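You operate a simulated robot arm through the tools that you are given. There is no shell and no other tool.

The job below is to be done with a simulated robot arm. You get a single attempt, and the scene is never put back.

## Task
Pull the small blocks off the pink cable and put it back on its rest.
Fine: the three blocks go on top of the teal ledge; the cable on the free rest. Set down upright: small yellow block, small red block, small green block.
Where things are to end (x, y in the base frame): small yellow block within 0.05 m of [0.39, 0.25]; small red block within 0.05 m of [0.44, 0.2]; small green block within 0.05 m of [0.49, 0.15].
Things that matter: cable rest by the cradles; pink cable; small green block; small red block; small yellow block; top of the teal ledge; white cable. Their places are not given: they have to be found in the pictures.

The check looks at the end state, three seconds after you hand in, the way a careful person would. Anything else that was tipped, shoved, dropped, spilled or broken makes it a failure.

## Robot
A 6-joint arm with a two-finger gripper, fixed in place. Base frame: the origin is on the floor under the middle of its stand, x ahead of it, y to its left, z up. Readings come in m, degrees, newtons and seconds.
With the tool pointing down near the work surface it reaches from about 0.1 to 0.74 m from the base axis. Its first joint turns from -166.0 to 166.0 degrees. Payload 2.45 kg.
Tool frame: the origin (TCP) lies between the finger pads and is the grasp point; the fingertips stand 0.026 m ahead of it; z points along the fingers, y is the line along which they close. The gripper opens to 0.096 m; its body begins 0.069 m behind the TCP.
Orientation is that of the tool frame in the base frame, as a unit quaternion [x, y, z, w]. With the fingers straight down and closing along the base's y, the tool's x points along the base's -x, its y along +y and its z along -z.

## Interface
- The arm moves only by the tool move_arm. Its argument "commands" is a list of rows, each a list of 7 numbers: the shift along the tool's x, y, z in m, then the turn, a rotation vector about the tool's x, y, z in degrees, then the opening, from 0 (shut) to 1 (fully open). In form: [[tx, ty, tz, rx, ry, rz, gripper], ...]. A call has 1 to 20 rows; each row shifts and turns the commanded pose from where the row before left it, along the tool's axes as they then stand. Each row takes 0.2 s and may step no farther than 0.05 m and 8.6 degrees from the row before; otherwise, or with a gripper value out of range, the whole call is refused. Where a pose cannot be reached the arm comes as near as it can. A force on the tool above 40 N (or 10 N above the force at the start of the call, whichever is more), or a blocked arm, ends the call early, and 0.2 s more pass. The fingers move at their own pace (about 0.1199 m/s each) and stop on an object; they squeeze with about 21 N. The grip force told is the motor's: it shows also when the fingers shut on nothing. Time passes only in rows, and 0.2 s behind the last, so rows that do not move let the fingers close. It gives the time, the measured TCP pose, the force on the tool (base axes), the opening and the grip force at its end, in the units of the frame above (readings bear some noise), with the torque about the TCP (base axes, N m) and any sound that the robot's microphone picked up.
- Cameras (640 x 400 px; columns grow to the right, rows downward): "scene" is fixed at [0.4002, 0.6509, 1.2322]; the picture's right is [-0.98, 0.20, 0.00], its down [0.17, 0.85, -0.51] and it looks along [-0.10, -0.50, -0.86] (base axes); focal length 306 px, centre (320, 200). "wrist" rides on the gripper at [0.082, 0.003, -0.098] in the tool frame; the picture's right is [-0.04, 1.00, 0.00], its down [-0.73, -0.03, -0.68] and it looks along [-0.68, -0.03, 0.73] (tool axes); focal length 256 px, centre (320, 200).
- get_image(camera): a new picture of that camera. The clock stands still meanwhile.
- slide_trunk(by): slides the trunk up (or, below 0, down) by that many m; the arm rides with it, the base frame stays. It gives what a move gives, with no picture.
- point_at(camera, pixels): there is no depth. For up to 12 entries [column, row, z] of the newest picture of that camera ("zoom" is the newest enlarged one), the place [x, y] in the base frame at which the ray of that pixel passes the height z, good to about 0.002 m. The clock stands still meanwhile.
- enlarge(camera, box): a new picture of the part [left, top, right, bottom] of that camera's present view, enlarged. The clock stands still meanwhile.
- hand_in(): hands the job in; it is judged then, once.

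Leave the gripper open and the arm clear of the work at the hand-in unless told otherwise.

The tools are called by a JSON object that holds its "api" and its "payload". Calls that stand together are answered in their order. move_arm: Moves the arm, as the interface text tells. Its arguments: {"type":"object","properties":{"commands":{"type":"array","items":{"type":"array","items":{"type":"number"}}}},"required":["commands"]} The other tools are called the same way: slide_trunk (by) moves the trunk up or down; get_image (camera) takes a picture; point_at (camera, pixels) gives the place at which the rays of pixels pass given heights; enlarge (camera, box) takes an enlarged picture of a part of a camera's view; hand_in () hands the job in.

At the start:

```text
time: 0.0
eef_pos: [0.2537, 0.3216, 0.8936]
orientation: [-0.001, 1.0, 0.0, 0.0]
force: [0.2, 0.0, -0.3]
wrist_torque: [-0.01, -0.02, 0.04]
finger_gap: 0.096
gripper_force: 0.0
trunk travel left (down, up): [-0.075, 0.075]
```

scene: 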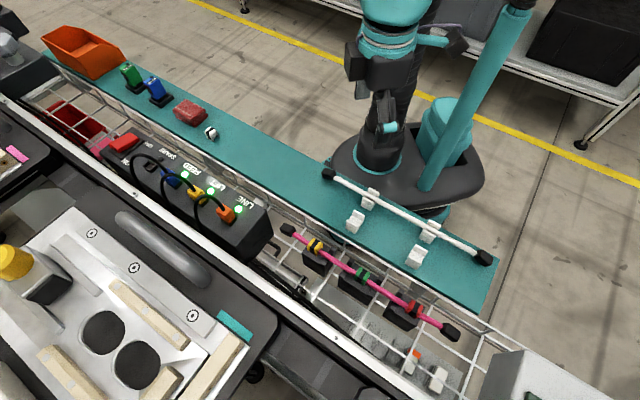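
wrist: 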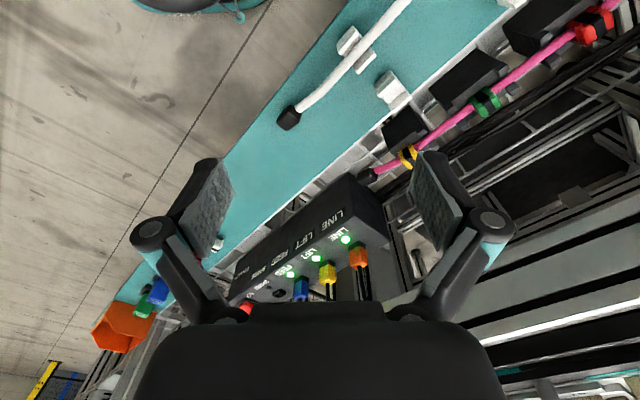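

I see the teal ledge with a white cable on a two-post rest near the robot, and a pink cable lower down in a wire tray with yellow, green and red blocks (around px 315,245 / 362,274 / 415,307). I'll zoom in on these areas first.

{"api": "enlarge", "payload": {"camera": "scene", "box": [260, 200, 480, 400]}}

{"api": "enlarge", "payload": {"camera": "scene", "box": [300, 140, 520, 320]}}

{"api": "enlarge", "payload": {"camera": "scene", "box": [40, 40, 290, 250]}}

{"api": "enlarge", "payload": {"camera": "wrist", "box": [340, 0, 640, 190]}}

```text
2.00 times, centred on (370, 300) of scene
```

zoom: 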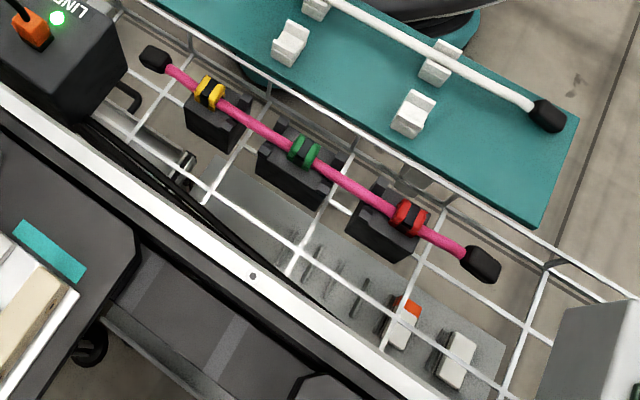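

```text
2.22 times, centred on (410, 230) of scene
```

zoom: 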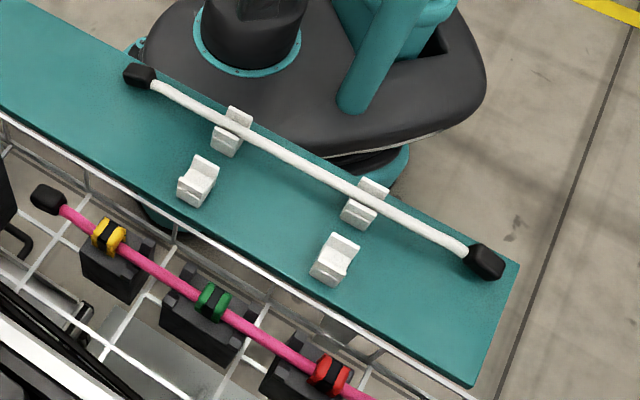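

```text
1.90 times, centred on (165, 145) of scene
```

zoom: 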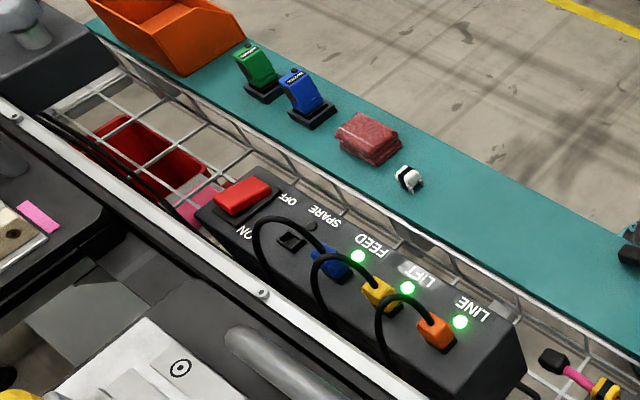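

```text
2.11 times, centred on (490, 95) of wrist
```

zoom: 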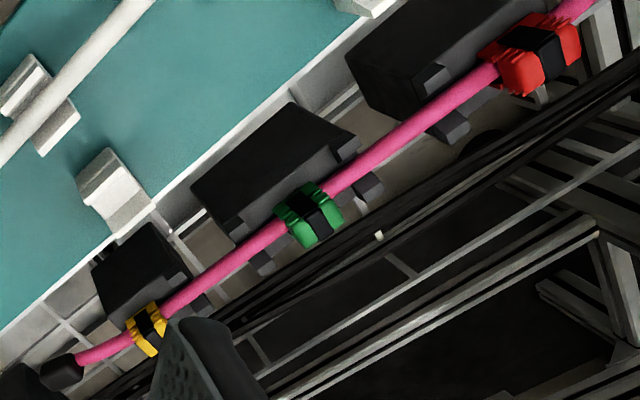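

The pink cable lies across three black cradles in the wire tray with clip-like blocks on it. The free rest looks like the two white posts (scene 355,222 and 415,257) in front of the white cable. To find heights I'll compare rays from both cameras for the same features.

{"api": "get_image", "payload": {"camera": "scene"}}

{"api": "get_image", "payload": {"camera": "wrist"}}

{"api": "point_at", "payload": {"camera": "scene", "pixels": [[328, 174, 0.3], [328, 174, 0.6], [355, 222, 0.3], [355, 222, 0.6], [314.5, 246, 0.3], [314.5, 246, 0.6], [361.5, 276, 0.3], [361.5, 276, 0.6], [415, 308.5, 0.3], [415, 308.5, 0.6], [288, 229, 0.3], [288, 229, 0.6]]}}

{"api": "point_at", "payload": {"camera": "wrist", "pixels": [[289, 118, 0.3], [289, 118, 0.6], [391, 90, 0.3], [391, 90, 0.6], [408, 154, 0.3], [408, 154, 0.6], [485, 101, 0.3], [485, 101, 0.6], [592, 25, 0.3], [592, 25, 0.6], [367, 172, 0.3], [367, 172, 0.6]]}}

```text
taken
```

scene: 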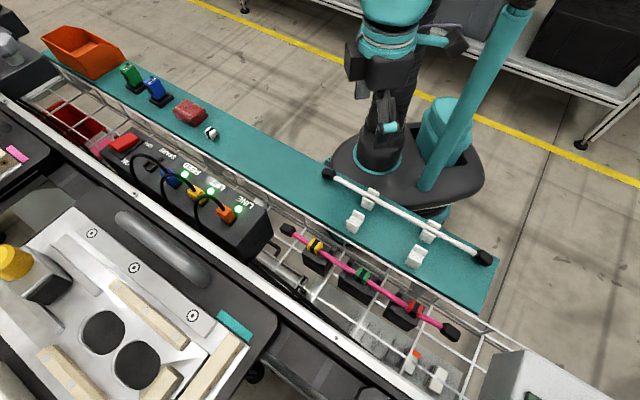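

```text
taken
```

wrist: 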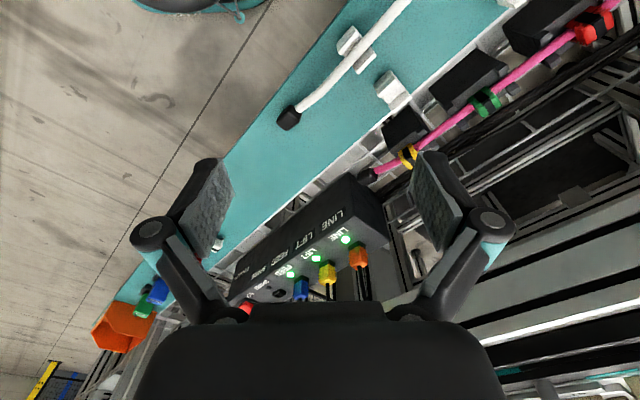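

```text
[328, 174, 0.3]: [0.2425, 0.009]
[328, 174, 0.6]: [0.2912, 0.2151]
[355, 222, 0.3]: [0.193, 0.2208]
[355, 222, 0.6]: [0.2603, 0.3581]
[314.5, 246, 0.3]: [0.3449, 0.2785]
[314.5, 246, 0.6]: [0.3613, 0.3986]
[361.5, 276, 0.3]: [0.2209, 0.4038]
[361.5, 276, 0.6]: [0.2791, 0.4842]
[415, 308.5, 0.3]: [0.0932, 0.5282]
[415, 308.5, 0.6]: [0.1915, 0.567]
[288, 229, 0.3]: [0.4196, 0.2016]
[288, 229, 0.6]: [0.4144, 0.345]
```

```text
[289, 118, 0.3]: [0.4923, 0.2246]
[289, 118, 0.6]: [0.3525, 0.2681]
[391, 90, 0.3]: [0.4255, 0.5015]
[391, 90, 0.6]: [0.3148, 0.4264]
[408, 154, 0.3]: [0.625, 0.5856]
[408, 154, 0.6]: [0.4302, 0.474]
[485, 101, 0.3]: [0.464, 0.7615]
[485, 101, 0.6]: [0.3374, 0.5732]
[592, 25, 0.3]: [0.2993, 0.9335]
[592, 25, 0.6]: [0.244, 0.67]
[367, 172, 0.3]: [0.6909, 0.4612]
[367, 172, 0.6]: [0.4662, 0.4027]
```

Triangulating: the cables and blocks are at z≈0.70; yellow ≈(0.367,0.438), green ≈(0.298,0.510), red ≈(0.225,0.580), so the cable runs at 45° along (-1,1). I'll move the tool to above the green block, turn -45° about the tool z, and look more closely.

{"api": "move_arm", "payload": {"commands": [[-0.012, 0.035, 0.005, 0, 0, -7.5, 1], [-0.012, 0.035, 0.005, 0, 0, -7.5, 1], [-0.005, 0.035, 0.005, 0, 0, -7.5, 1], [0, 0.03, 0.005, 0, 0, -7.5, 1], [0, 0, 0, 0, 0, -7.5, 1], [0, 0, 0, 0, 0, -7.5, 1], [0, 0, 0, 0, 0, 0, 1]]}}

```text
time: 1.6
eef_pos: [0.2571, 0.455, 0.8715]
orientation: [-0.383, 0.924, 0.0, 0.0]
force: [0.0, -0.9, -0.3]
wrist_torque: [-0.03, 0.0, 0.02]
finger_gap: 0.0964
gripper_force: 0.0
trunk travel left (down, up): [-0.075, 0.075]
```

The turn went as planned (tool x now points to (-1,-1), tool y along the cable). Now I'll take a wrist picture.

{"api": "get_image", "payload": {"camera": "wrist"}}

{"api": "get_image", "payload": {"camera": "scene"}}

```text
taken
```

wrist: 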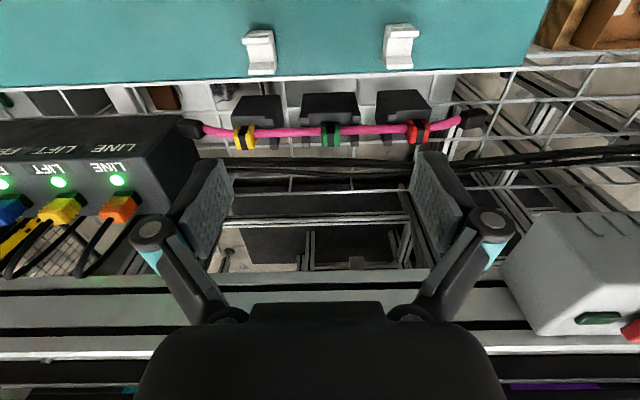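

```text
taken
```

scene: 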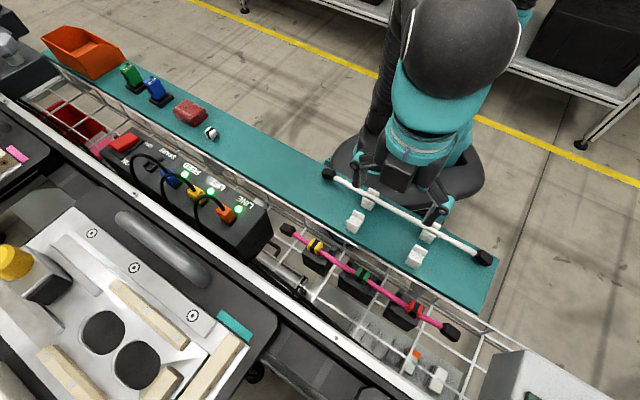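

The picture is upside-down relative to the ground view: base side at the top. Cradles at (257,115), (330,110), (403,105); clips at (245,137), (331,132), (420,130); free posts at (260,50), (400,45). Zooming in.

{"api": "enlarge", "payload": {"camera": "wrist", "box": [170, 70, 350, 180]}}

{"api": "enlarge", "payload": {"camera": "wrist", "box": [320, 70, 500, 180]}}

{"api": "enlarge", "payload": {"camera": "wrist", "box": [220, 0, 440, 110]}}

```text
3.56 times, centred on (260, 125) of wrist
```

zoom: 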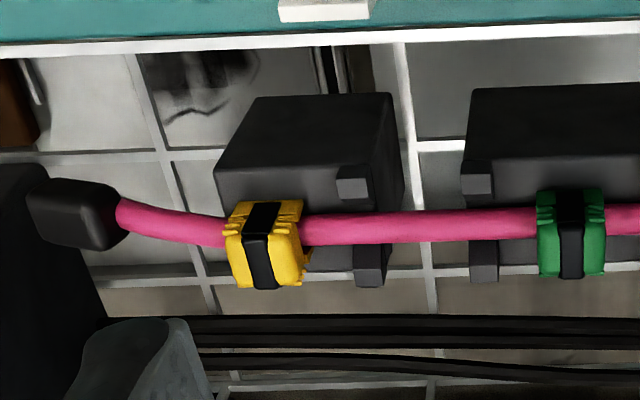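

```text
3.56 times, centred on (410, 125) of wrist
```

zoom: 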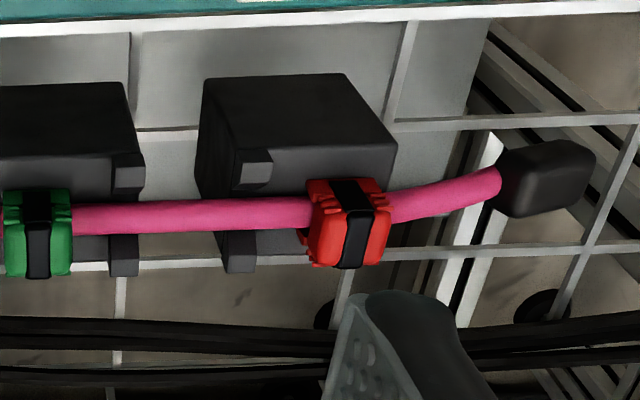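

```text
2.91 times, centred on (330, 55) of wrist
```

zoom: 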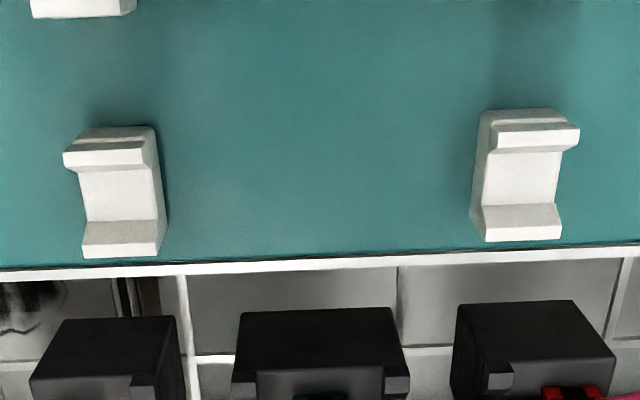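

The free posts look like C-shaped seats with an upper lip (base side) and a lower lip (rail side). Before moving I'll record rays for some features from this zoomed view, so I can triangulate heights (ledge top, post lips).

{"api": "point_at", "payload": {"camera": "zoom", "pixels": [[82, 258, 0.6], [82, 258, 0.7], [63, 165, 0.6], [63, 165, 0.7], [563, 238, 0.6], [563, 238, 0.7], [579, 143, 0.6], [579, 143, 0.7], [157, 215, 0.6], [157, 215, 0.7], [182, 274, 0.6], [182, 274, 0.7]]}}

{"api": "point_at", "payload": {"camera": "wrist", "pixels": [[245, 137, 0.6], [245, 137, 0.7], [331, 132, 0.6], [331, 132, 0.7], [420, 130, 0.6], [420, 130, 0.7], [190, 129, 0.6], [190, 129, 0.7], [472, 119, 0.6], [472, 119, 0.7], [535, 50, 0.6], [535, 50, 0.7]]}}

```text
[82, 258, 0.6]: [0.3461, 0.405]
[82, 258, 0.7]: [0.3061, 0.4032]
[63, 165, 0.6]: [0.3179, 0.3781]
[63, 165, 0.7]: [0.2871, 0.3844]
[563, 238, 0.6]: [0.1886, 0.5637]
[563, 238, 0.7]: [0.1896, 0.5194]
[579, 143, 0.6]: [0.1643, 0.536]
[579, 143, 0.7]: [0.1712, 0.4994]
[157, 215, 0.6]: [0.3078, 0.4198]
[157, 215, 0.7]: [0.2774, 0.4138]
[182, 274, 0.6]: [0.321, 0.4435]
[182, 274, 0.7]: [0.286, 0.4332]
```

```text
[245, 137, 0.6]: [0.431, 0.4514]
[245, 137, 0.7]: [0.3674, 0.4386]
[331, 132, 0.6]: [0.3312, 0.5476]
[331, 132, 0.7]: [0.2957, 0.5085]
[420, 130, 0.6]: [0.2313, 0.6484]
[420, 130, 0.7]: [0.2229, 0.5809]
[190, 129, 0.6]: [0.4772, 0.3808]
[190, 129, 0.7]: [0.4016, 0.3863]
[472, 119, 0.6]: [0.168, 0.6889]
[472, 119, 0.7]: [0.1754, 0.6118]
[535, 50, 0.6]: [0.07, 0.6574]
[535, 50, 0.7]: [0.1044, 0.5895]
```

Now a closer look at the yellow clip: moving the TCP to about (0.365, 0.438, 0.80), well above it.

{"api": "move_arm", "payload": {"commands": [[-0.0214, -0.0295, 0.0233, 0, 0, 0, 1], [-0.0214, -0.0295, 0.0233, 0, 0, 0, 1], [-0.0214, -0.0295, 0.0233, 0, 0, 0, 1], [0, 0, 0, 0, 0, 0, 1]]}}

{"api": "get_image", "payload": {"camera": "wrist"}}

{"api": "enlarge", "payload": {"camera": "wrist", "box": [210, 30, 430, 170]}}

```text
time: 2.6
eef_pos: [0.3637, 0.4387, 0.8018]
orientation: [-0.384, 0.923, 0.0, 0.0]
force: [-1.1, -0.4, 0.1]
wrist_torque: [-0.03, 0.01, 0.0]
finger_gap: 0.0961
gripper_force: 0.0
trunk travel left (down, up): [-0.075, 0.075]
```

```text
taken
```

wrist: 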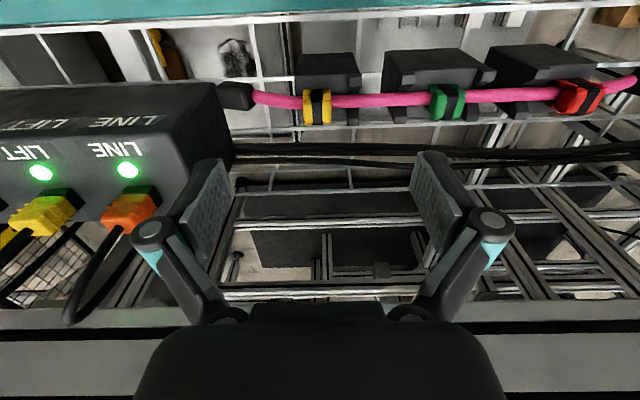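

```text
2.86 times, centred on (320, 100) of wrist
```

zoom: 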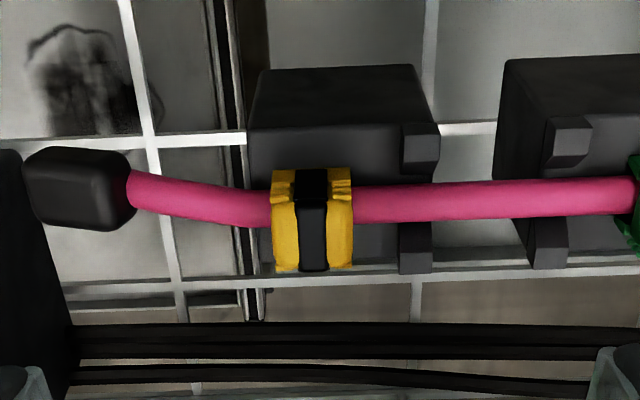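

The LINE switch box stands at the left; I need its height to avoid it. I'll triangulate its "LINE" LED (scene 238,210; wrist 128,170) and ledge/post features.

{"api": "point_at", "payload": {"camera": "wrist", "pixels": [[128, 170, 0.6], [128, 170, 0.7], [318, 107, 0.6], [318, 107, 0.7], [446, 103, 0.6], [446, 103, 0.7], [236, 96, 0.6], [236, 96, 0.7], [575, 97, 0.6], [575, 97, 0.7]]}}

{"api": "point_at", "payload": {"camera": "scene", "pixels": [[238, 210, 0.6], [238, 210, 0.7], [288, 229, 0.7], [451, 332, 0.7], [328, 174, 0.7], [484, 258, 0.7], [498, 262, 0.65], [487, 312, 0.65], [451, 332, 0.65], [211, 132, 0.65]]}}

```text
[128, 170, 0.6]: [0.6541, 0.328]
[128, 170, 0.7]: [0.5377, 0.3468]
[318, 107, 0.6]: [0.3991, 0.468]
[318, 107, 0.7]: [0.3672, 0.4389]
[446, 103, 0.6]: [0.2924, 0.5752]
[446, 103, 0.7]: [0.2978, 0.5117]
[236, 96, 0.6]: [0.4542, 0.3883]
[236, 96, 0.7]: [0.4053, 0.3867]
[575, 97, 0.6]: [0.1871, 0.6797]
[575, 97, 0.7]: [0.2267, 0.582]
```

```text
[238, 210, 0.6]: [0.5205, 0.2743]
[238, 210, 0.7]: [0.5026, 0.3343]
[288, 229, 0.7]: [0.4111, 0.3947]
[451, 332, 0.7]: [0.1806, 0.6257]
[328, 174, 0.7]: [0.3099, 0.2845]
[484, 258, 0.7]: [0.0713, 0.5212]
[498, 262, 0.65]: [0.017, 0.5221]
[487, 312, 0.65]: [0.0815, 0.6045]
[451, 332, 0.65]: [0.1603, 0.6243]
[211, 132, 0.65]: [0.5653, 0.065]
```

LINE box top is at z≈0.735, near the cable's left end; cable runs at s=(x+y)/√2≈0.567. I'll turn the wrist another -90° so that the camera looks along the cable from the yellow end, tilt it down a bit, and check the clips' cross section.

{"api": "move_arm", "payload": {"commands": [[0, 0, -0.015, 0, 0, -8.2, 1], [0, 0, -0.015, 0, 0, -8.2, 1], [0, 0, 0, 0, 0, -8.2, 1], [0, 0, 0, 0, 0, -8.2, 1], [0, 0, 0, 0, 0, -8.2, 1], [0, 0, 0, 0, 0, -8.2, 1], [0, 0, 0, 0, 0, -8.2, 1], [0, 0, 0, 0, 0, -8.2, 1], [0, 0, 0, 0, 0, -8.2, 1], [0, 0, 0, 0, 0, -8.2, 1], [0, 0, 0, 0, 0, -8.0, 1], [0, 0, 0, 0, 0, 0, 1]]}}

{"api": "get_image", "payload": {"camera": "wrist"}}

```text
time: 5.2
eef_pos: [0.3658, 0.4388, 0.8327]
orientation: [0.924, -0.382, 0.0, 0.0]
force: [-0.2, -0.7, 1.0]
wrist_torque: [-0.02, -0.01, 0.0]
finger_gap: 0.0959
gripper_force: 0.0
trunk travel left (down, up): [-0.075, 0.075]
```

```text
taken
```

wrist: 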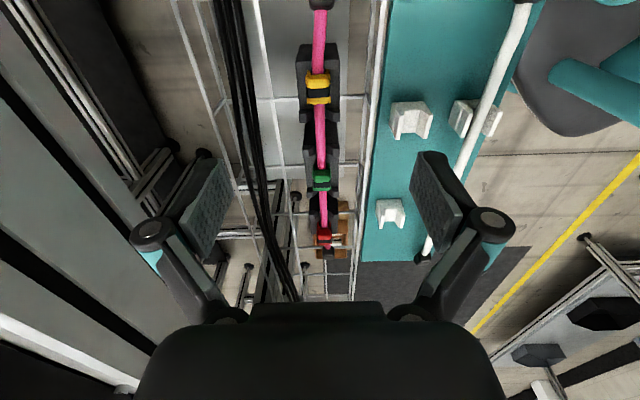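

The view along the cable is good: the posts are U-shaped seats opening upward. Now back off along the cable direction and tilt to see the end-on profile.

{"api": "move_arm", "payload": {"commands": [[0.045, 0, 0, 0, 0, 0, 1], [0.045, 0, 0, 0, 0, 0, 1], [0.02, 0, 0, 0, -8.3, 0, 1], [0, 0, 0, 0, -8.3, 0, 1], [0, 0, 0, 0, -8.3, 0, 1], [0, 0, 0, 0, 0, 0, 1]]}}

{"api": "get_image", "payload": {"camera": "wrist"}}

{"api": "enlarge", "payload": {"camera": "wrist", "box": [240, 60, 460, 200]}}

```text
time: 6.6
eef_pos: [0.4422, 0.3594, 0.8327]
orientation: [0.902, -0.374, -0.199, -0.083]
force: [-0.6, -0.9, 0.2]
wrist_torque: [0.01, 0.02, 0.0]
finger_gap: 0.096
gripper_force: 0.0
trunk travel left (down, up): [-0.075, 0.075]
```

```text
taken
```

wrist: 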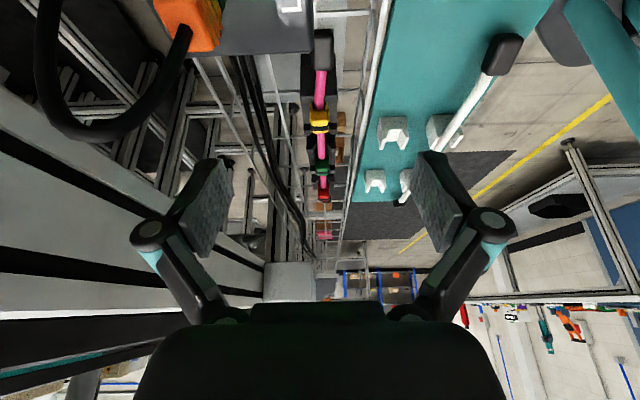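

```text
2.86 times, centred on (350, 130) of wrist
```

zoom: 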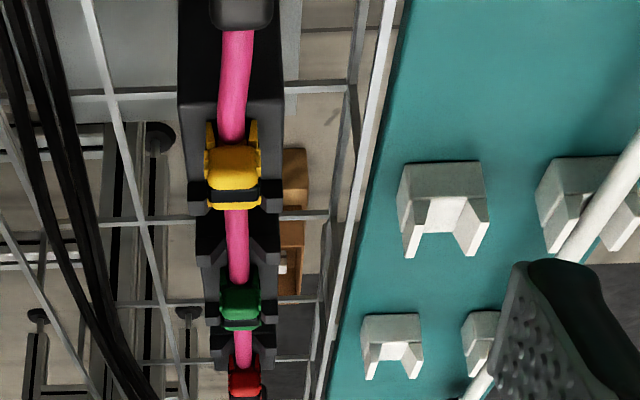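

Zooming in more on the yellow clip and cradle.

{"api": "enlarge", "payload": {"camera": "wrist", "box": [280, 60, 370, 210]}}

{"api": "enlarge", "payload": {"camera": "wrist", "box": [295, 85, 345, 145]}}

```text
2.67 times, centred on (325, 135) of wrist
```

zoom: 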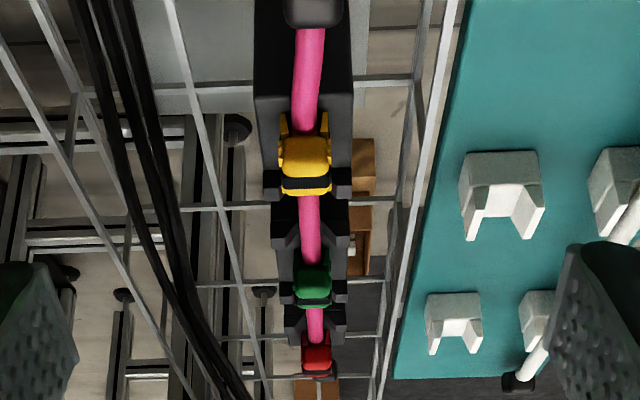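

```text
6.67 times, centred on (320, 115) of wrist
```

zoom: 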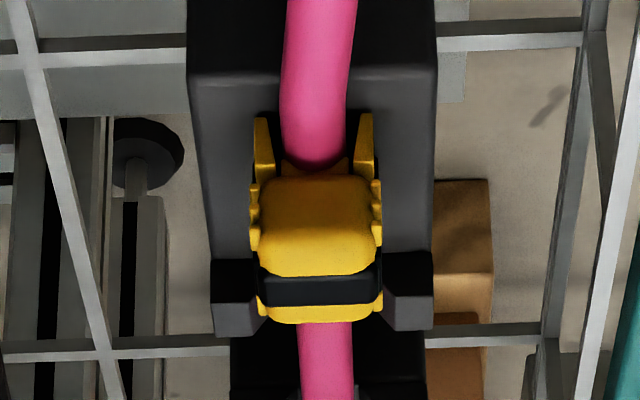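

The clips are snap-on: ribbed sides (facing base and outward, i.e. along s) with flared jaws opening downward around the cable, so they should be gripped across the cable and pulled up. I'll triangulate more heights: the ledge's far front corner (wrist ≈353,202; scene 487,312), the clip top and cradle prongs.

{"api": "enlarge", "payload": {"camera": "wrist", "box": [330, 90, 450, 215]}}

{"api": "enlarge", "payload": {"camera": "scene", "box": [400, 220, 510, 340]}}

{"api": "enlarge", "payload": {"camera": "scene", "box": [270, 210, 380, 300]}}

```text
3.20 times, centred on (390, 152) of wrist
```

zoom: 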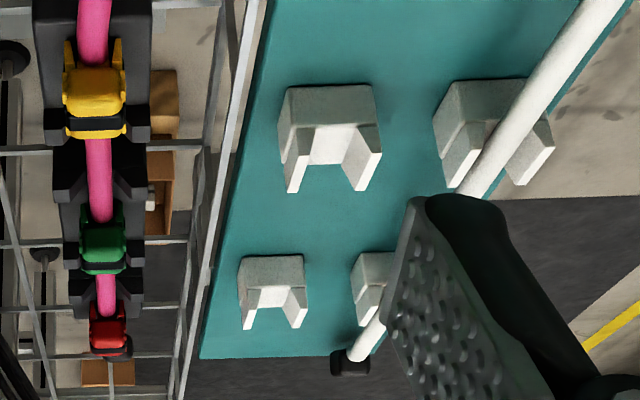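

```text
3.33 times, centred on (455, 280) of scene
```

zoom: 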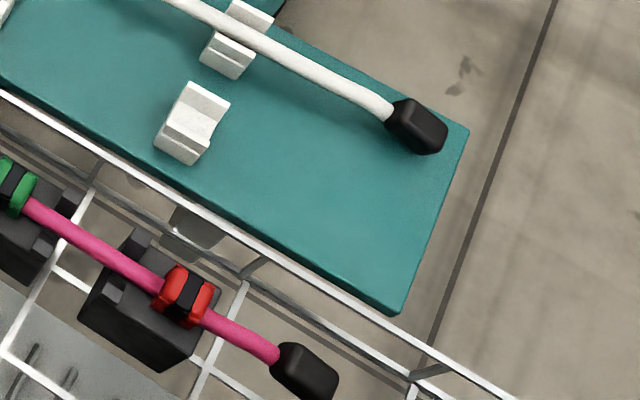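

```text
4.44 times, centred on (325, 255) of scene
```

zoom: 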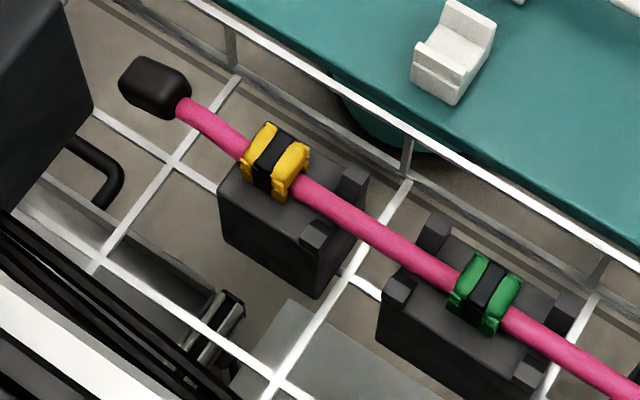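

{"api": "point_at", "payload": {"camera": "scene", "pixels": [[479, 312.5, 0.6], [479, 312.5, 0.7], [356.5, 220.5, 0.6], [356.5, 220.5, 0.7], [415, 256, 0.6], [415, 256, 0.7], [429, 227, 0.65], [370, 196, 0.65], [310.5, 242, 0.7], [317.5, 247.5, 0.7], [402, 158.5, 0.6]]}}

{"api": "point_at", "payload": {"camera": "wrist", "pixels": [[352.5, 201, 0.6], [352.5, 201, 0.7], [393.75, 135.7, 0.6], [393.75, 135.7, 0.7], [375.3, 183, 0.6], [375.3, 183, 0.7], [319, 129, 0.6], [319, 129, 0.7], [319.5, 127, 0.7], [319.5, 120, 0.7]]}}

```text
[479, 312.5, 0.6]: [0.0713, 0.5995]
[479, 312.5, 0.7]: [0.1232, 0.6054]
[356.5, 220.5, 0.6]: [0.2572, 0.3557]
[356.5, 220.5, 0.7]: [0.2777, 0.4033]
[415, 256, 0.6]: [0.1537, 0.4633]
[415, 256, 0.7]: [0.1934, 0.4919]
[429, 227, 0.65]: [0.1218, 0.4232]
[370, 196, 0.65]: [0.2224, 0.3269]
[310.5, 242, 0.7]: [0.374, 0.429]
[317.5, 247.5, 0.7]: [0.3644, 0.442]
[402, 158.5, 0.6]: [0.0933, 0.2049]
```

```text
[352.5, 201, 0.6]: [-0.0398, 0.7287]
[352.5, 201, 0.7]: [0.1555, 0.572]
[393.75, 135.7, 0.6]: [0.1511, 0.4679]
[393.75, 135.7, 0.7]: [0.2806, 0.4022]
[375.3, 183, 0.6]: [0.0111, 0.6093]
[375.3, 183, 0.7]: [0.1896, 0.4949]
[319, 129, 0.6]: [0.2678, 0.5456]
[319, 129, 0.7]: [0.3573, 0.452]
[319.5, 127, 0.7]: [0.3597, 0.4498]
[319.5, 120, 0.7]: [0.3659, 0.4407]
```

Results: ledge top z≈0.678, free post troughs at (0.277,0.4025) and (0.194,0.4925) with seat ≈0.698. Now I want a flatter side view from the base side to get clip, jaw and cradle heights: untilt, yaw back +90°, move over the ledge at z≈0.776, and tilt.

{"api": "move_arm", "payload": {"commands": [[0, 0, 0, 0, 8.3, 0, 1], [0, 0, 0, 0, 8.3, 0, 1], [0, 0, 0, 0, 8.3, 0, 1], [0, 0, 0, 0, 0, 8.2, 1], [0, 0, 0, 0, 0, 8.2, 1], [0, 0, 0, 0, 0, 8.2, 1], [0, 0, 0, 0, 0, 8.2, 1], [0, 0, 0, 0, 0, 8.2, 1], [0, 0, 0, 0, 0, 8.2, 1], [0, 0, 0, 0, 0, 8.2, 1], [0, 0, 0, 0, 0, 8.2, 1], [0, 0, 0, 0, 0, 8.2, 1], [0, 0, 0, 0, 0, 8.2, 1], [0, 0, 0, 0, 0, 8.0, 1], [0, 0, 0, 0, 0, 0, 1]]}}

{"api": "move_arm", "payload": {"commands": [[0.0327, 0.0271, 0.0143, 0, 0, 0, 1], [0.0327, 0.0271, 0.0143, 0, 0, 0, 1], [0.0327, 0.0271, 0.0143, 0, 0, 0, 1], [0.0327, 0.0271, 0.0143, 0, 0, 0, 1], [0, 0, 0, 0, -8.3, 0, 1], [0, 0, 0, 0, -8.3, 0, 1], [0, 0, 0, 0, -8.3, 0, 1], [0, 0, 0, 0, 0, 0, 1]]}}

{"api": "get_image", "payload": {"camera": "wrist"}}

```text
time: 9.8
eef_pos: [0.4434, 0.3601, 0.8321]
orientation: [-0.382, 0.924, -0.001, 0.0]
force: [0.9, 0.1, -0.8]
wrist_torque: [0.01, -0.04, 0.01]
finger_gap: 0.0958
gripper_force: 0.0
trunk travel left (down, up): [-0.075, 0.075]
```

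```text
time: 11.6
eef_pos: [0.2741, 0.3448, 0.7744]
orientation: [-0.374, 0.902, 0.083, 0.201]
force: [-0.2, -0.2, -0.4]
wrist_torque: [-0.03, 0.0, 0.0]
finger_gap: 0.0962
gripper_force: 0.0
trunk travel left (down, up): [-0.075, 0.075]
```

```text
taken
```

wrist: 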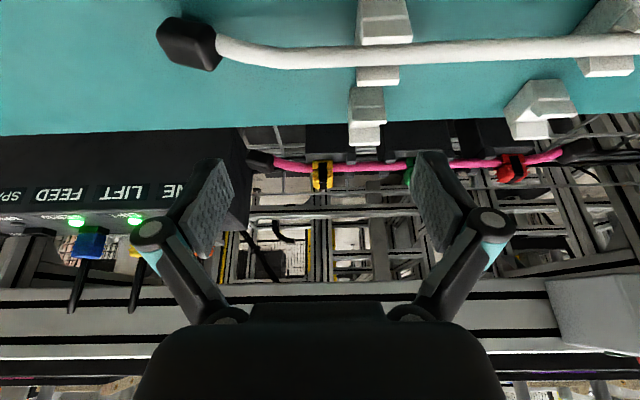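

{"api": "enlarge", "payload": {"camera": "wrist", "box": [245, 115, 405, 215]}}

{"api": "enlarge", "payload": {"camera": "wrist", "box": [300, 140, 345, 205]}}

```text
4.00 times, centred on (325, 165) of wrist
```

zoom: 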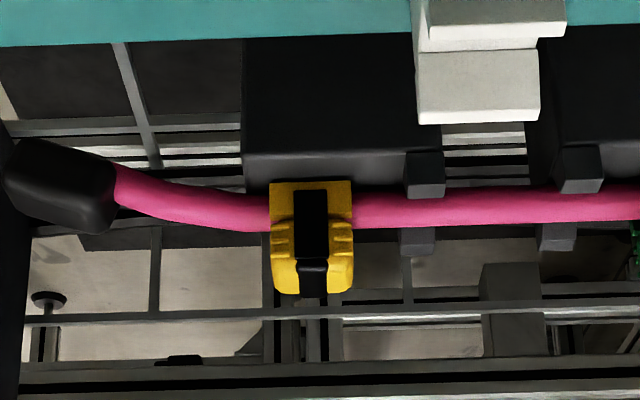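

```text
6.15 times, centred on (322, 172) of wrist
```

zoom: 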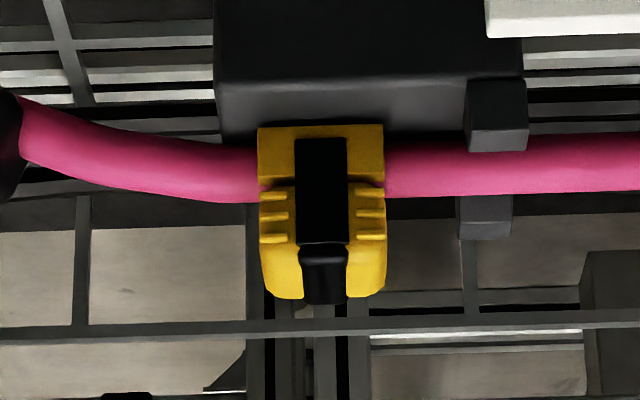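

Very clear: the clip's jaws flare below the cable and its ribbed body stands above it. I'll query rays for heights: cradle top edge (zoom row 78), jaw bottom (row 126), cable (row 170), top front edge (row 245–265), top back (row 300), prong.

{"api": "point_at", "payload": {"camera": "zoom", "pixels": [[320, 78, 0.68], [320, 78, 0.7], [320, 126, 0.68], [320, 126, 0.7], [430, 170, 0.7], [283, 265, 0.7], [283, 265, 0.72], [283, 298, 0.7], [283, 298, 0.72], [497, 150, 0.7], [258, 200, 0.7], [384, 200, 0.7]]}}

```text
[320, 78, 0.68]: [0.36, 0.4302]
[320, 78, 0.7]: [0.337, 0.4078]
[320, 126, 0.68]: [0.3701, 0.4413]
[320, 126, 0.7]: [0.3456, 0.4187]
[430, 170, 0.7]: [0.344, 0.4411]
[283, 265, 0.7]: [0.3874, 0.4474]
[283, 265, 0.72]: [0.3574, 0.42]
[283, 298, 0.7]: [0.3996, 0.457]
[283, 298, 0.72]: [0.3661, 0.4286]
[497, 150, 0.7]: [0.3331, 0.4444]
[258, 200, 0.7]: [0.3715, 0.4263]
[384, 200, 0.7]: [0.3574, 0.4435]
```

Estimated: clip spans z≈0.691–0.716, cable centre ≈0.697, cradle top ≈0.687, clip t-centre −0.050. So a grip at TCP z≈0.722 (tips ≈0.696) holds the ribbed body. Next: untilt, raise, yaw −90° so that fingers close across the cable, and move above the yellow clip.

{"api": "move_arm", "payload": {"commands": [[0, 0, 0, 0, 8.3, 0, 1], [0, 0, 0, 0, 8.3, 0, 1], [0, 0, 0, 0, 8.3, 0, 1], [0, 0, -0.045, 0, 0, 0, 1], [-0.0438, 0, 0, 0, 0, -8.2, 1], [0, 0, 0, 0, 0, -8.2, 1], [0, 0, 0, 0, 0, -8.2, 1], [0, 0, 0, 0, 0, -8.2, 1], [0, 0, 0, 0, 0, -8.2, 1], [0, 0, 0, 0, 0, -8.2, 1], [0, 0, 0, 0, 0, -8.2, 1], [0, 0, 0, 0, 0, -8.2, 1], [0, 0, 0, 0, 0, -8.2, 1], [0, 0, 0, 0, 0, -8.2, 1], [0, 0, 0, 0, 0, -8.0, 1], [0, -0.044, 0, 0, 0, 0, 1], [0, -0.044, 0, 0, 0, 0, 1], [0, 0, 0, 0, 0, 0, 1]]}}

{"api": "get_image", "payload": {"camera": "wrist"}}

```text
time: 15.4
eef_pos: [0.3657, 0.4392, 0.8187]
orientation: [0.924, -0.382, 0.0, 0.0]
force: [0.5, 0.3, 0.0]
wrist_torque: [0.0, -0.01, 0.02]
finger_gap: 0.096
gripper_force: 0.2
trunk travel left (down, up): [-0.075, 0.075]
```

```text
taken
```

wrist: 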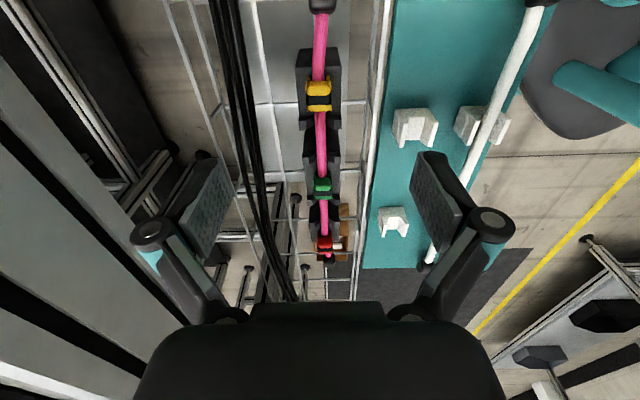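

TCP is over the clip (s=0.569, t=−0.052). I'll partly close to about 0.05 m opening, descend to z≈0.765, shift 2 mm in t, and check the picture.

{"api": "move_arm", "payload": {"commands": [[0.0015, 0, 0.018, 0, 0, 0, 0.52], [0, 0, 0.018, 0, 0, 0, 0.52], [0, 0, 0.018, 0, 0, 0, 0.52], [0, 0, 0, 0, 0, 0, 0.52]]}}

{"api": "get_image", "payload": {"camera": "wrist"}}

{"api": "enlarge", "payload": {"camera": "wrist", "box": [240, 60, 400, 260]}}

```text
time: 16.4
eef_pos: [0.3662, 0.4373, 0.7658]
orientation: [0.924, -0.382, 0.0, 0.0]
force: [1.1, 0.4, 0.2]
wrist_torque: [-0.01, -0.02, -0.03]
finger_gap: 0.0498
gripper_force: 0.0
trunk travel left (down, up): [-0.075, 0.075]
```

```text
taken
```

wrist: 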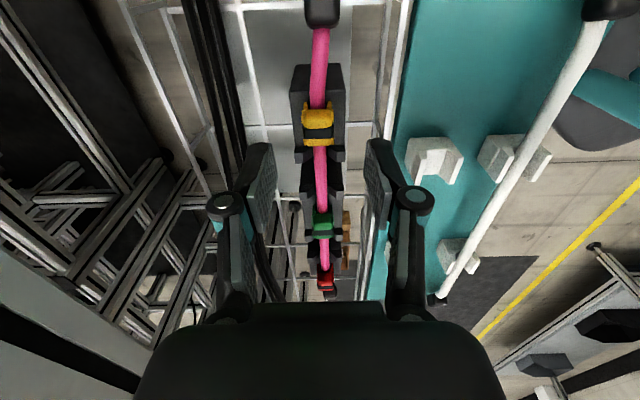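

```text
2.00 times, centred on (320, 160) of wrist
```

zoom: 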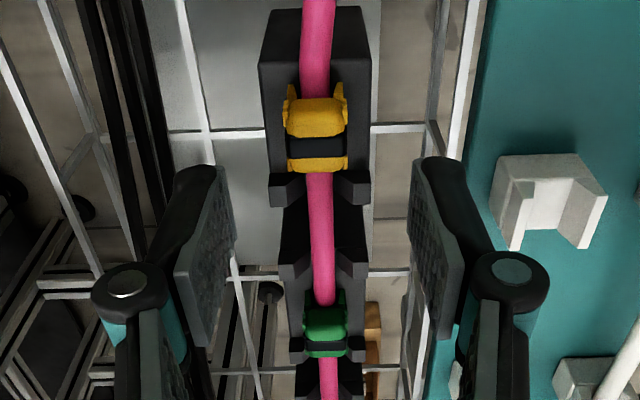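

Clip is centred between the fingers (offset ≈1–2 mm). Descend to TCP z≈0.722 with those corrections and then close on the ribbed body.

{"api": "move_arm", "payload": {"commands": [[0.0015, -0.001, 0.016, 0, 0, 0, 0.52], [0, 0, 0.016, 0, 0, 0, 0.52], [0, 0, 0.0115, 0, 0, 0, 0.52], [0, 0, 0, 0, 0, 0, 0.52]]}}

{"api": "get_image", "payload": {"camera": "wrist"}}

```text
time: 17.4
eef_pos: [0.3708, 0.4363, 0.7212]
orientation: [0.924, -0.383, 0.0, 0.0]
force: [0.3, 0.5, 0.2]
wrist_torque: [-0.02, -0.02, -0.01]
finger_gap: 0.0498
gripper_force: 0.0
trunk travel left (down, up): [-0.075, 0.075]
```

```text
taken
```

wrist: 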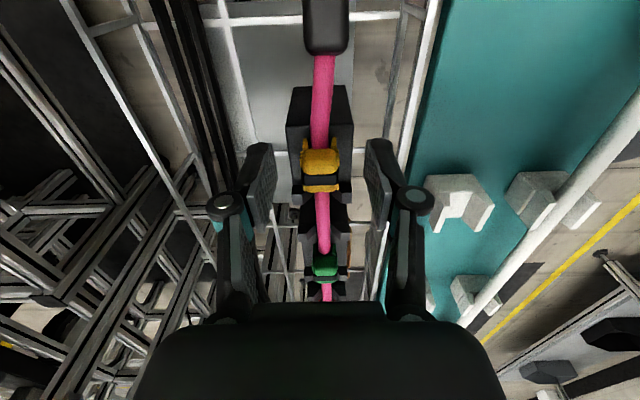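

No contact, the clip sits between the pads at (320,172). Now close.

{"api": "move_arm", "payload": {"commands": [[0, 0, 0, 0, 0, 0, 0.2], [0, 0, 0, 0, 0, 0, 0.0], [0, 0, 0, 0, 0, 0, 0.0], [0, 0, 0, 0, 0, 0, 0.0]]}}

{"api": "get_image", "payload": {"camera": "wrist"}}

```text
time: 18.4
eef_pos: [0.3685, 0.4365, 0.7211]
orientation: [0.924, -0.383, 0.0, 0.0]
force: [-0.6, -0.4, -0.5]
wrist_torque: [0.01, 0.02, 0.0]
finger_gap: 0.0175
gripper_force: 21.1
trunk travel left (down, up): [-0.075, 0.075]
```

```text
taken
```

wrist: 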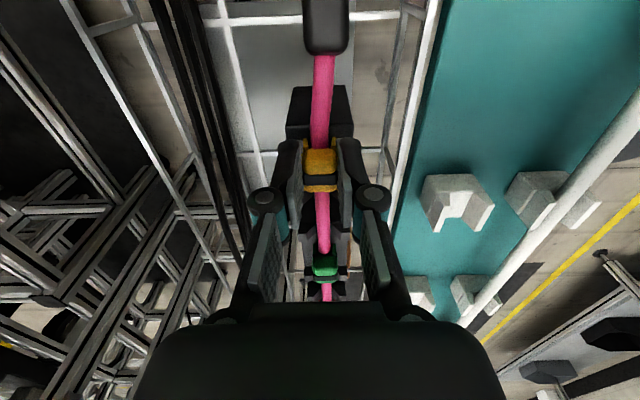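

Gripped (gap 17.5 mm, 21 N). Now pull up slowly in 2 mm steps and watch the force.

{"api": "move_arm", "payload": {"commands": [[0, 0, -0.002, 0, 0, 0, 0.0], [0, 0, -0.002, 0, 0, 0, 0.0], [0, 0, -0.002, 0, 0, 0, 0.0]]}}

{"api": "get_image", "payload": {"camera": "wrist"}}

```text
time: 19.2
eef_pos: [0.3699, 0.4364, 0.7294]
orientation: [0.924, -0.382, 0.0, -0.001]
force: [0.2, 0.5, -0.9]
wrist_torque: [-0.01, -0.03, 0.03]
finger_gap: 0.0172
gripper_force: 21.1
trunk travel left (down, up): [-0.075, 0.075]
```

```text
taken
```

wrist: 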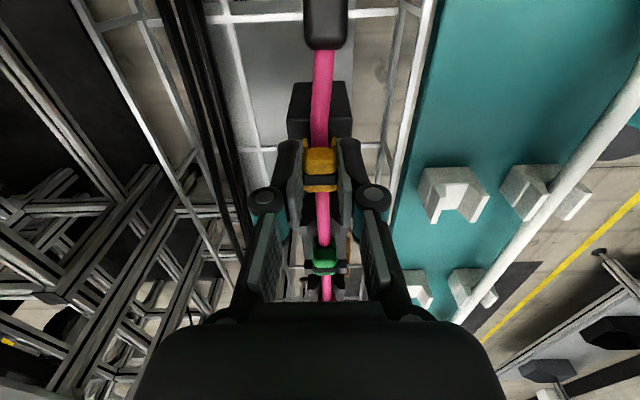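

Force is small (−0.9 N). Either the cable comes along or it's letting go. Continue up 8 mm more and look.

{"api": "move_arm", "payload": {"commands": [[0, 0, -0.002, 0, 0, 0, 0.0], [0, 0, -0.002, 0, 0, 0, 0.0], [0, 0, -0.002, 0, 0, 0, 0.0], [0, 0, -0.002, 0, 0, 0, 0.0]]}}

{"api": "get_image", "payload": {"camera": "wrist"}}

{"api": "enlarge", "payload": {"camera": "wrist", "box": [260, 60, 380, 300]}}

{"api": "enlarge", "payload": {"camera": "scene", "box": [270, 190, 480, 350]}}

```text
time: 20.2
eef_pos: [0.371, 0.4366, 0.7364]
orientation: [0.924, -0.383, 0.0, 0.0]
force: [-0.1, 0.2, 0.1]
wrist_torque: [0.01, -0.02, 0.0]
finger_gap: 0.0176
gripper_force: 21.2
trunk travel left (down, up): [-0.075, 0.075]
```

```text
taken
```

wrist: 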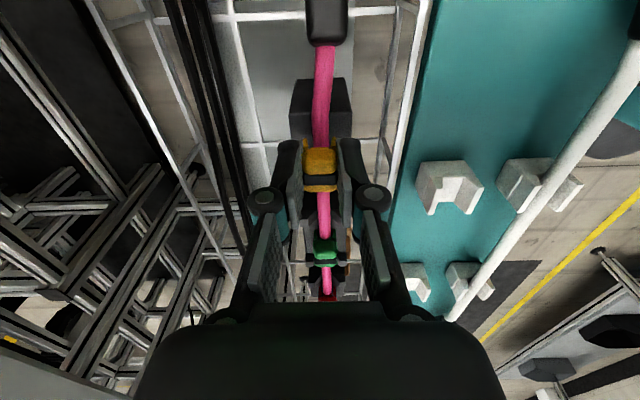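

```text
1.67 times, centred on (320, 180) of wrist
```

zoom: 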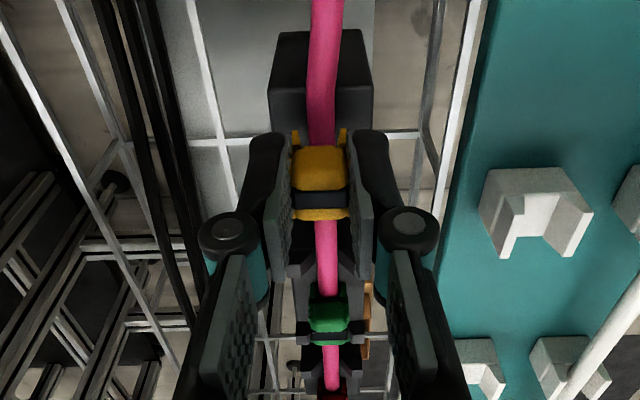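

```text
2.50 times, centred on (375, 270) of scene
```

zoom: 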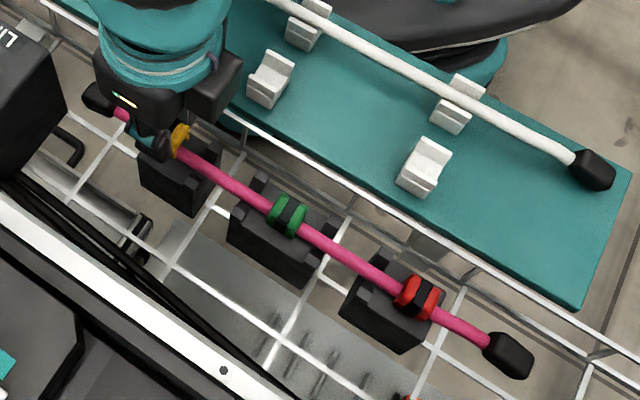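

Not clear whether the cable lifted with it. Zoom in closely with both cameras.

{"api": "enlarge", "payload": {"camera": "scene", "box": [280, 215, 370, 285]}}

{"api": "enlarge", "payload": {"camera": "wrist", "box": [295, 60, 350, 220]}}

```text
5.71 times, centred on (325, 250) of scene
```

zoom: 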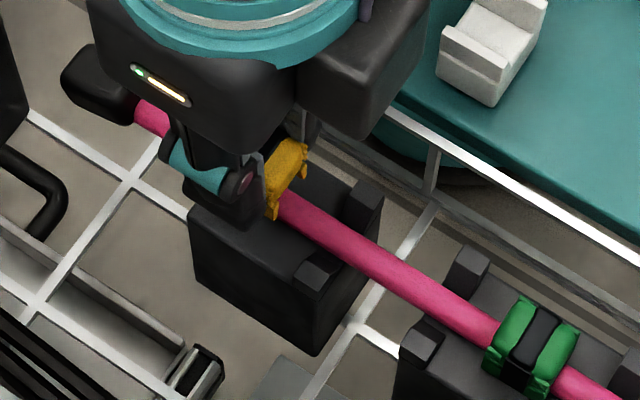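

```text
2.50 times, centred on (322, 140) of wrist
```

zoom: 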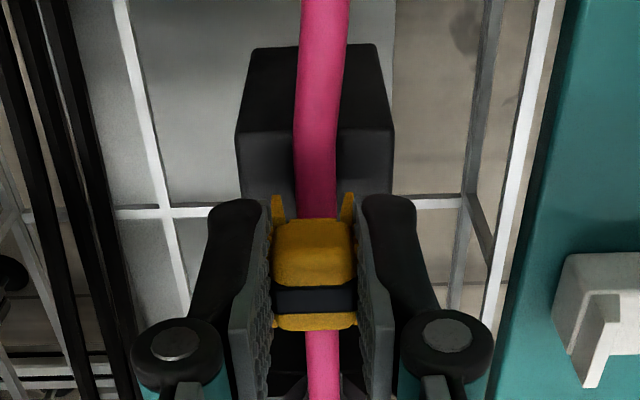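

The cable seems to have come up locally with the clip. I'll raise another 10 mm slowly and compare in a close view before deciding.

{"api": "move_arm", "payload": {"commands": [[0, 0, -0.0025, 0, 0, 0, 0.0], [0, 0, -0.0025, 0, 0, 0, 0.0], [0, 0, -0.0025, 0, 0, 0, 0.0], [0, 0, -0.0025, 0, 0, 0, 0.0], [0, 0, 0, 0, 0, 0, 0.0]]}}

{"api": "enlarge", "payload": {"camera": "scene", "box": [270, 205, 470, 345]}}

{"api": "enlarge", "payload": {"camera": "wrist", "box": [250, 0, 400, 300]}}

```text
time: 21.4
eef_pos: [0.3696, 0.4385, 0.7457]
orientation: [0.924, -0.383, 0.0, 0.0]
force: [-0.4, -0.9, 0.2]
wrist_torque: [0.0, -0.02, -0.03]
finger_gap: 0.0176
gripper_force: 20.9
trunk travel left (down, up): [-0.075, 0.075]
```

```text
2.86 times, centred on (370, 275) of scene
```

zoom: 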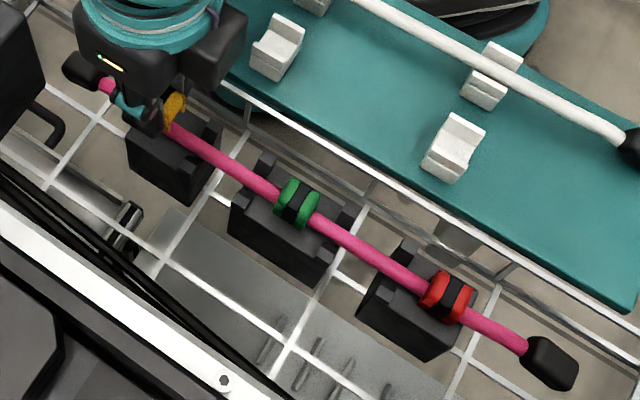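

```text
1.33 times, centred on (325, 150) of wrist
```

zoom: 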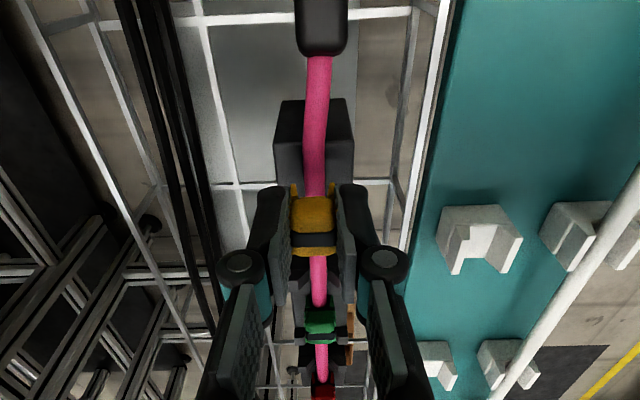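

Measuring carefully: the end cap and the cable's image width/position match an un-lifted cable (cap edge rows 53→45→41 as predicted for a stationary cap), so the clip may in fact have come free. Lift 20 mm more and check for a visible gap.

{"api": "move_arm", "payload": {"commands": [[0, 0, -0.005, 0, 0, 0, 0.0], [0, 0, -0.005, 0, 0, 0, 0.0], [0, 0, -0.005, 0, 0, 0, 0.0], [0, 0, -0.005, 0, 0, 0, 0.0], [0, 0, 0, 0, 0, 0, 0.0]]}}

{"api": "enlarge", "payload": {"camera": "scene", "box": [270, 205, 370, 285]}}

{"api": "enlarge", "payload": {"camera": "wrist", "box": [250, 0, 400, 300]}}

```text
time: 22.6
eef_pos: [0.3705, 0.4365, 0.767]
orientation: [0.924, -0.383, 0.0, 0.0]
force: [0.6, -1.0, -0.5]
wrist_torque: [0.02, 0.03, -0.05]
finger_gap: 0.0174
gripper_force: 21.2
trunk travel left (down, up): [-0.075, 0.075]
```

```text
5.00 times, centred on (320, 245) of scene
```

zoom: 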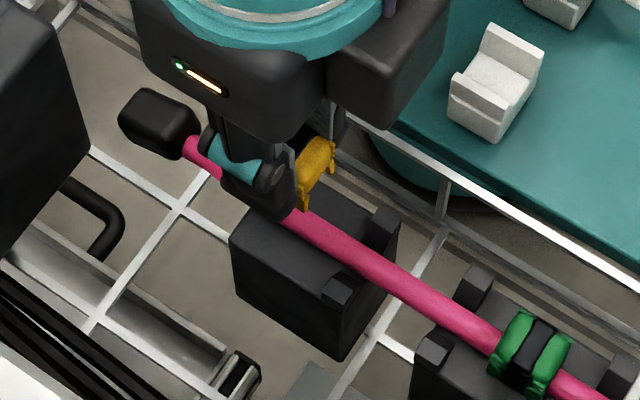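

```text
1.33 times, centred on (325, 150) of wrist
```

zoom: 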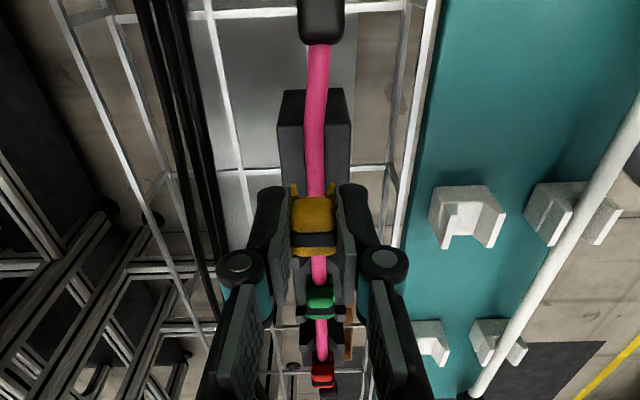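

The yellow clip is clearly off the cable. Now raise a bit and carry it to (0.39, 0.25), staying at z≈0.79.

{"api": "move_arm", "payload": {"commands": [[0, 0, -0.025, 0, 0, 0, 0.0], [0.0291, 0.0236, 0, 0, 0, 0, 0.0], [0.0291, 0.0236, 0, 0, 0, 0, 0.0], [0.0291, 0.0236, 0, 0, 0, 0, 0.0], [0.0291, 0.0236, 0, 0, 0, 0, 0.0], [0.0291, 0.0236, 0, 0, 0, 0, 0.0], [0, 0, 0, 0, 0, 0, 0.0], [0, 0, 0, 0, 0, 0, 0.0]]}}

{"api": "get_image", "payload": {"camera": "wrist"}}

{"api": "get_image", "payload": {"camera": "scene"}}

```text
time: 24.4
eef_pos: [0.3897, 0.2499, 0.7947]
orientation: [0.924, -0.383, 0.0, -0.001]
force: [-0.2, -0.5, 0.3]
wrist_torque: [0.0, -0.03, -0.01]
finger_gap: 0.0174
gripper_force: 21.1
trunk travel left (down, up): [-0.075, 0.075]
```

```text
taken
```

wrist: 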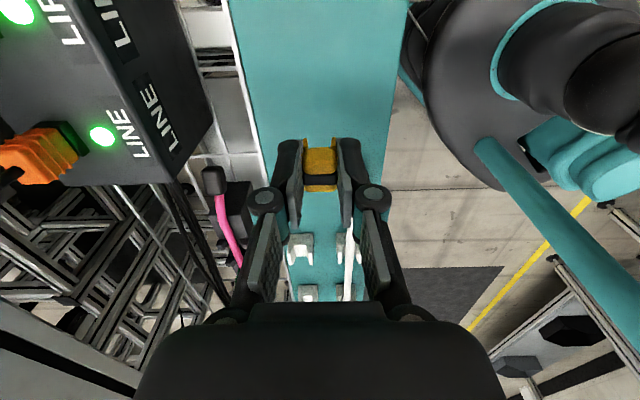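

```text
taken
```

scene: 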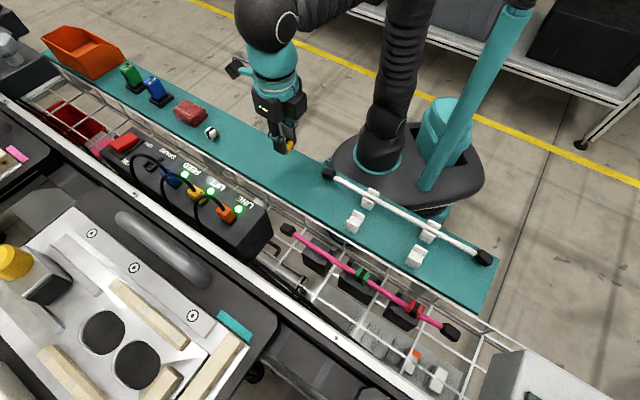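

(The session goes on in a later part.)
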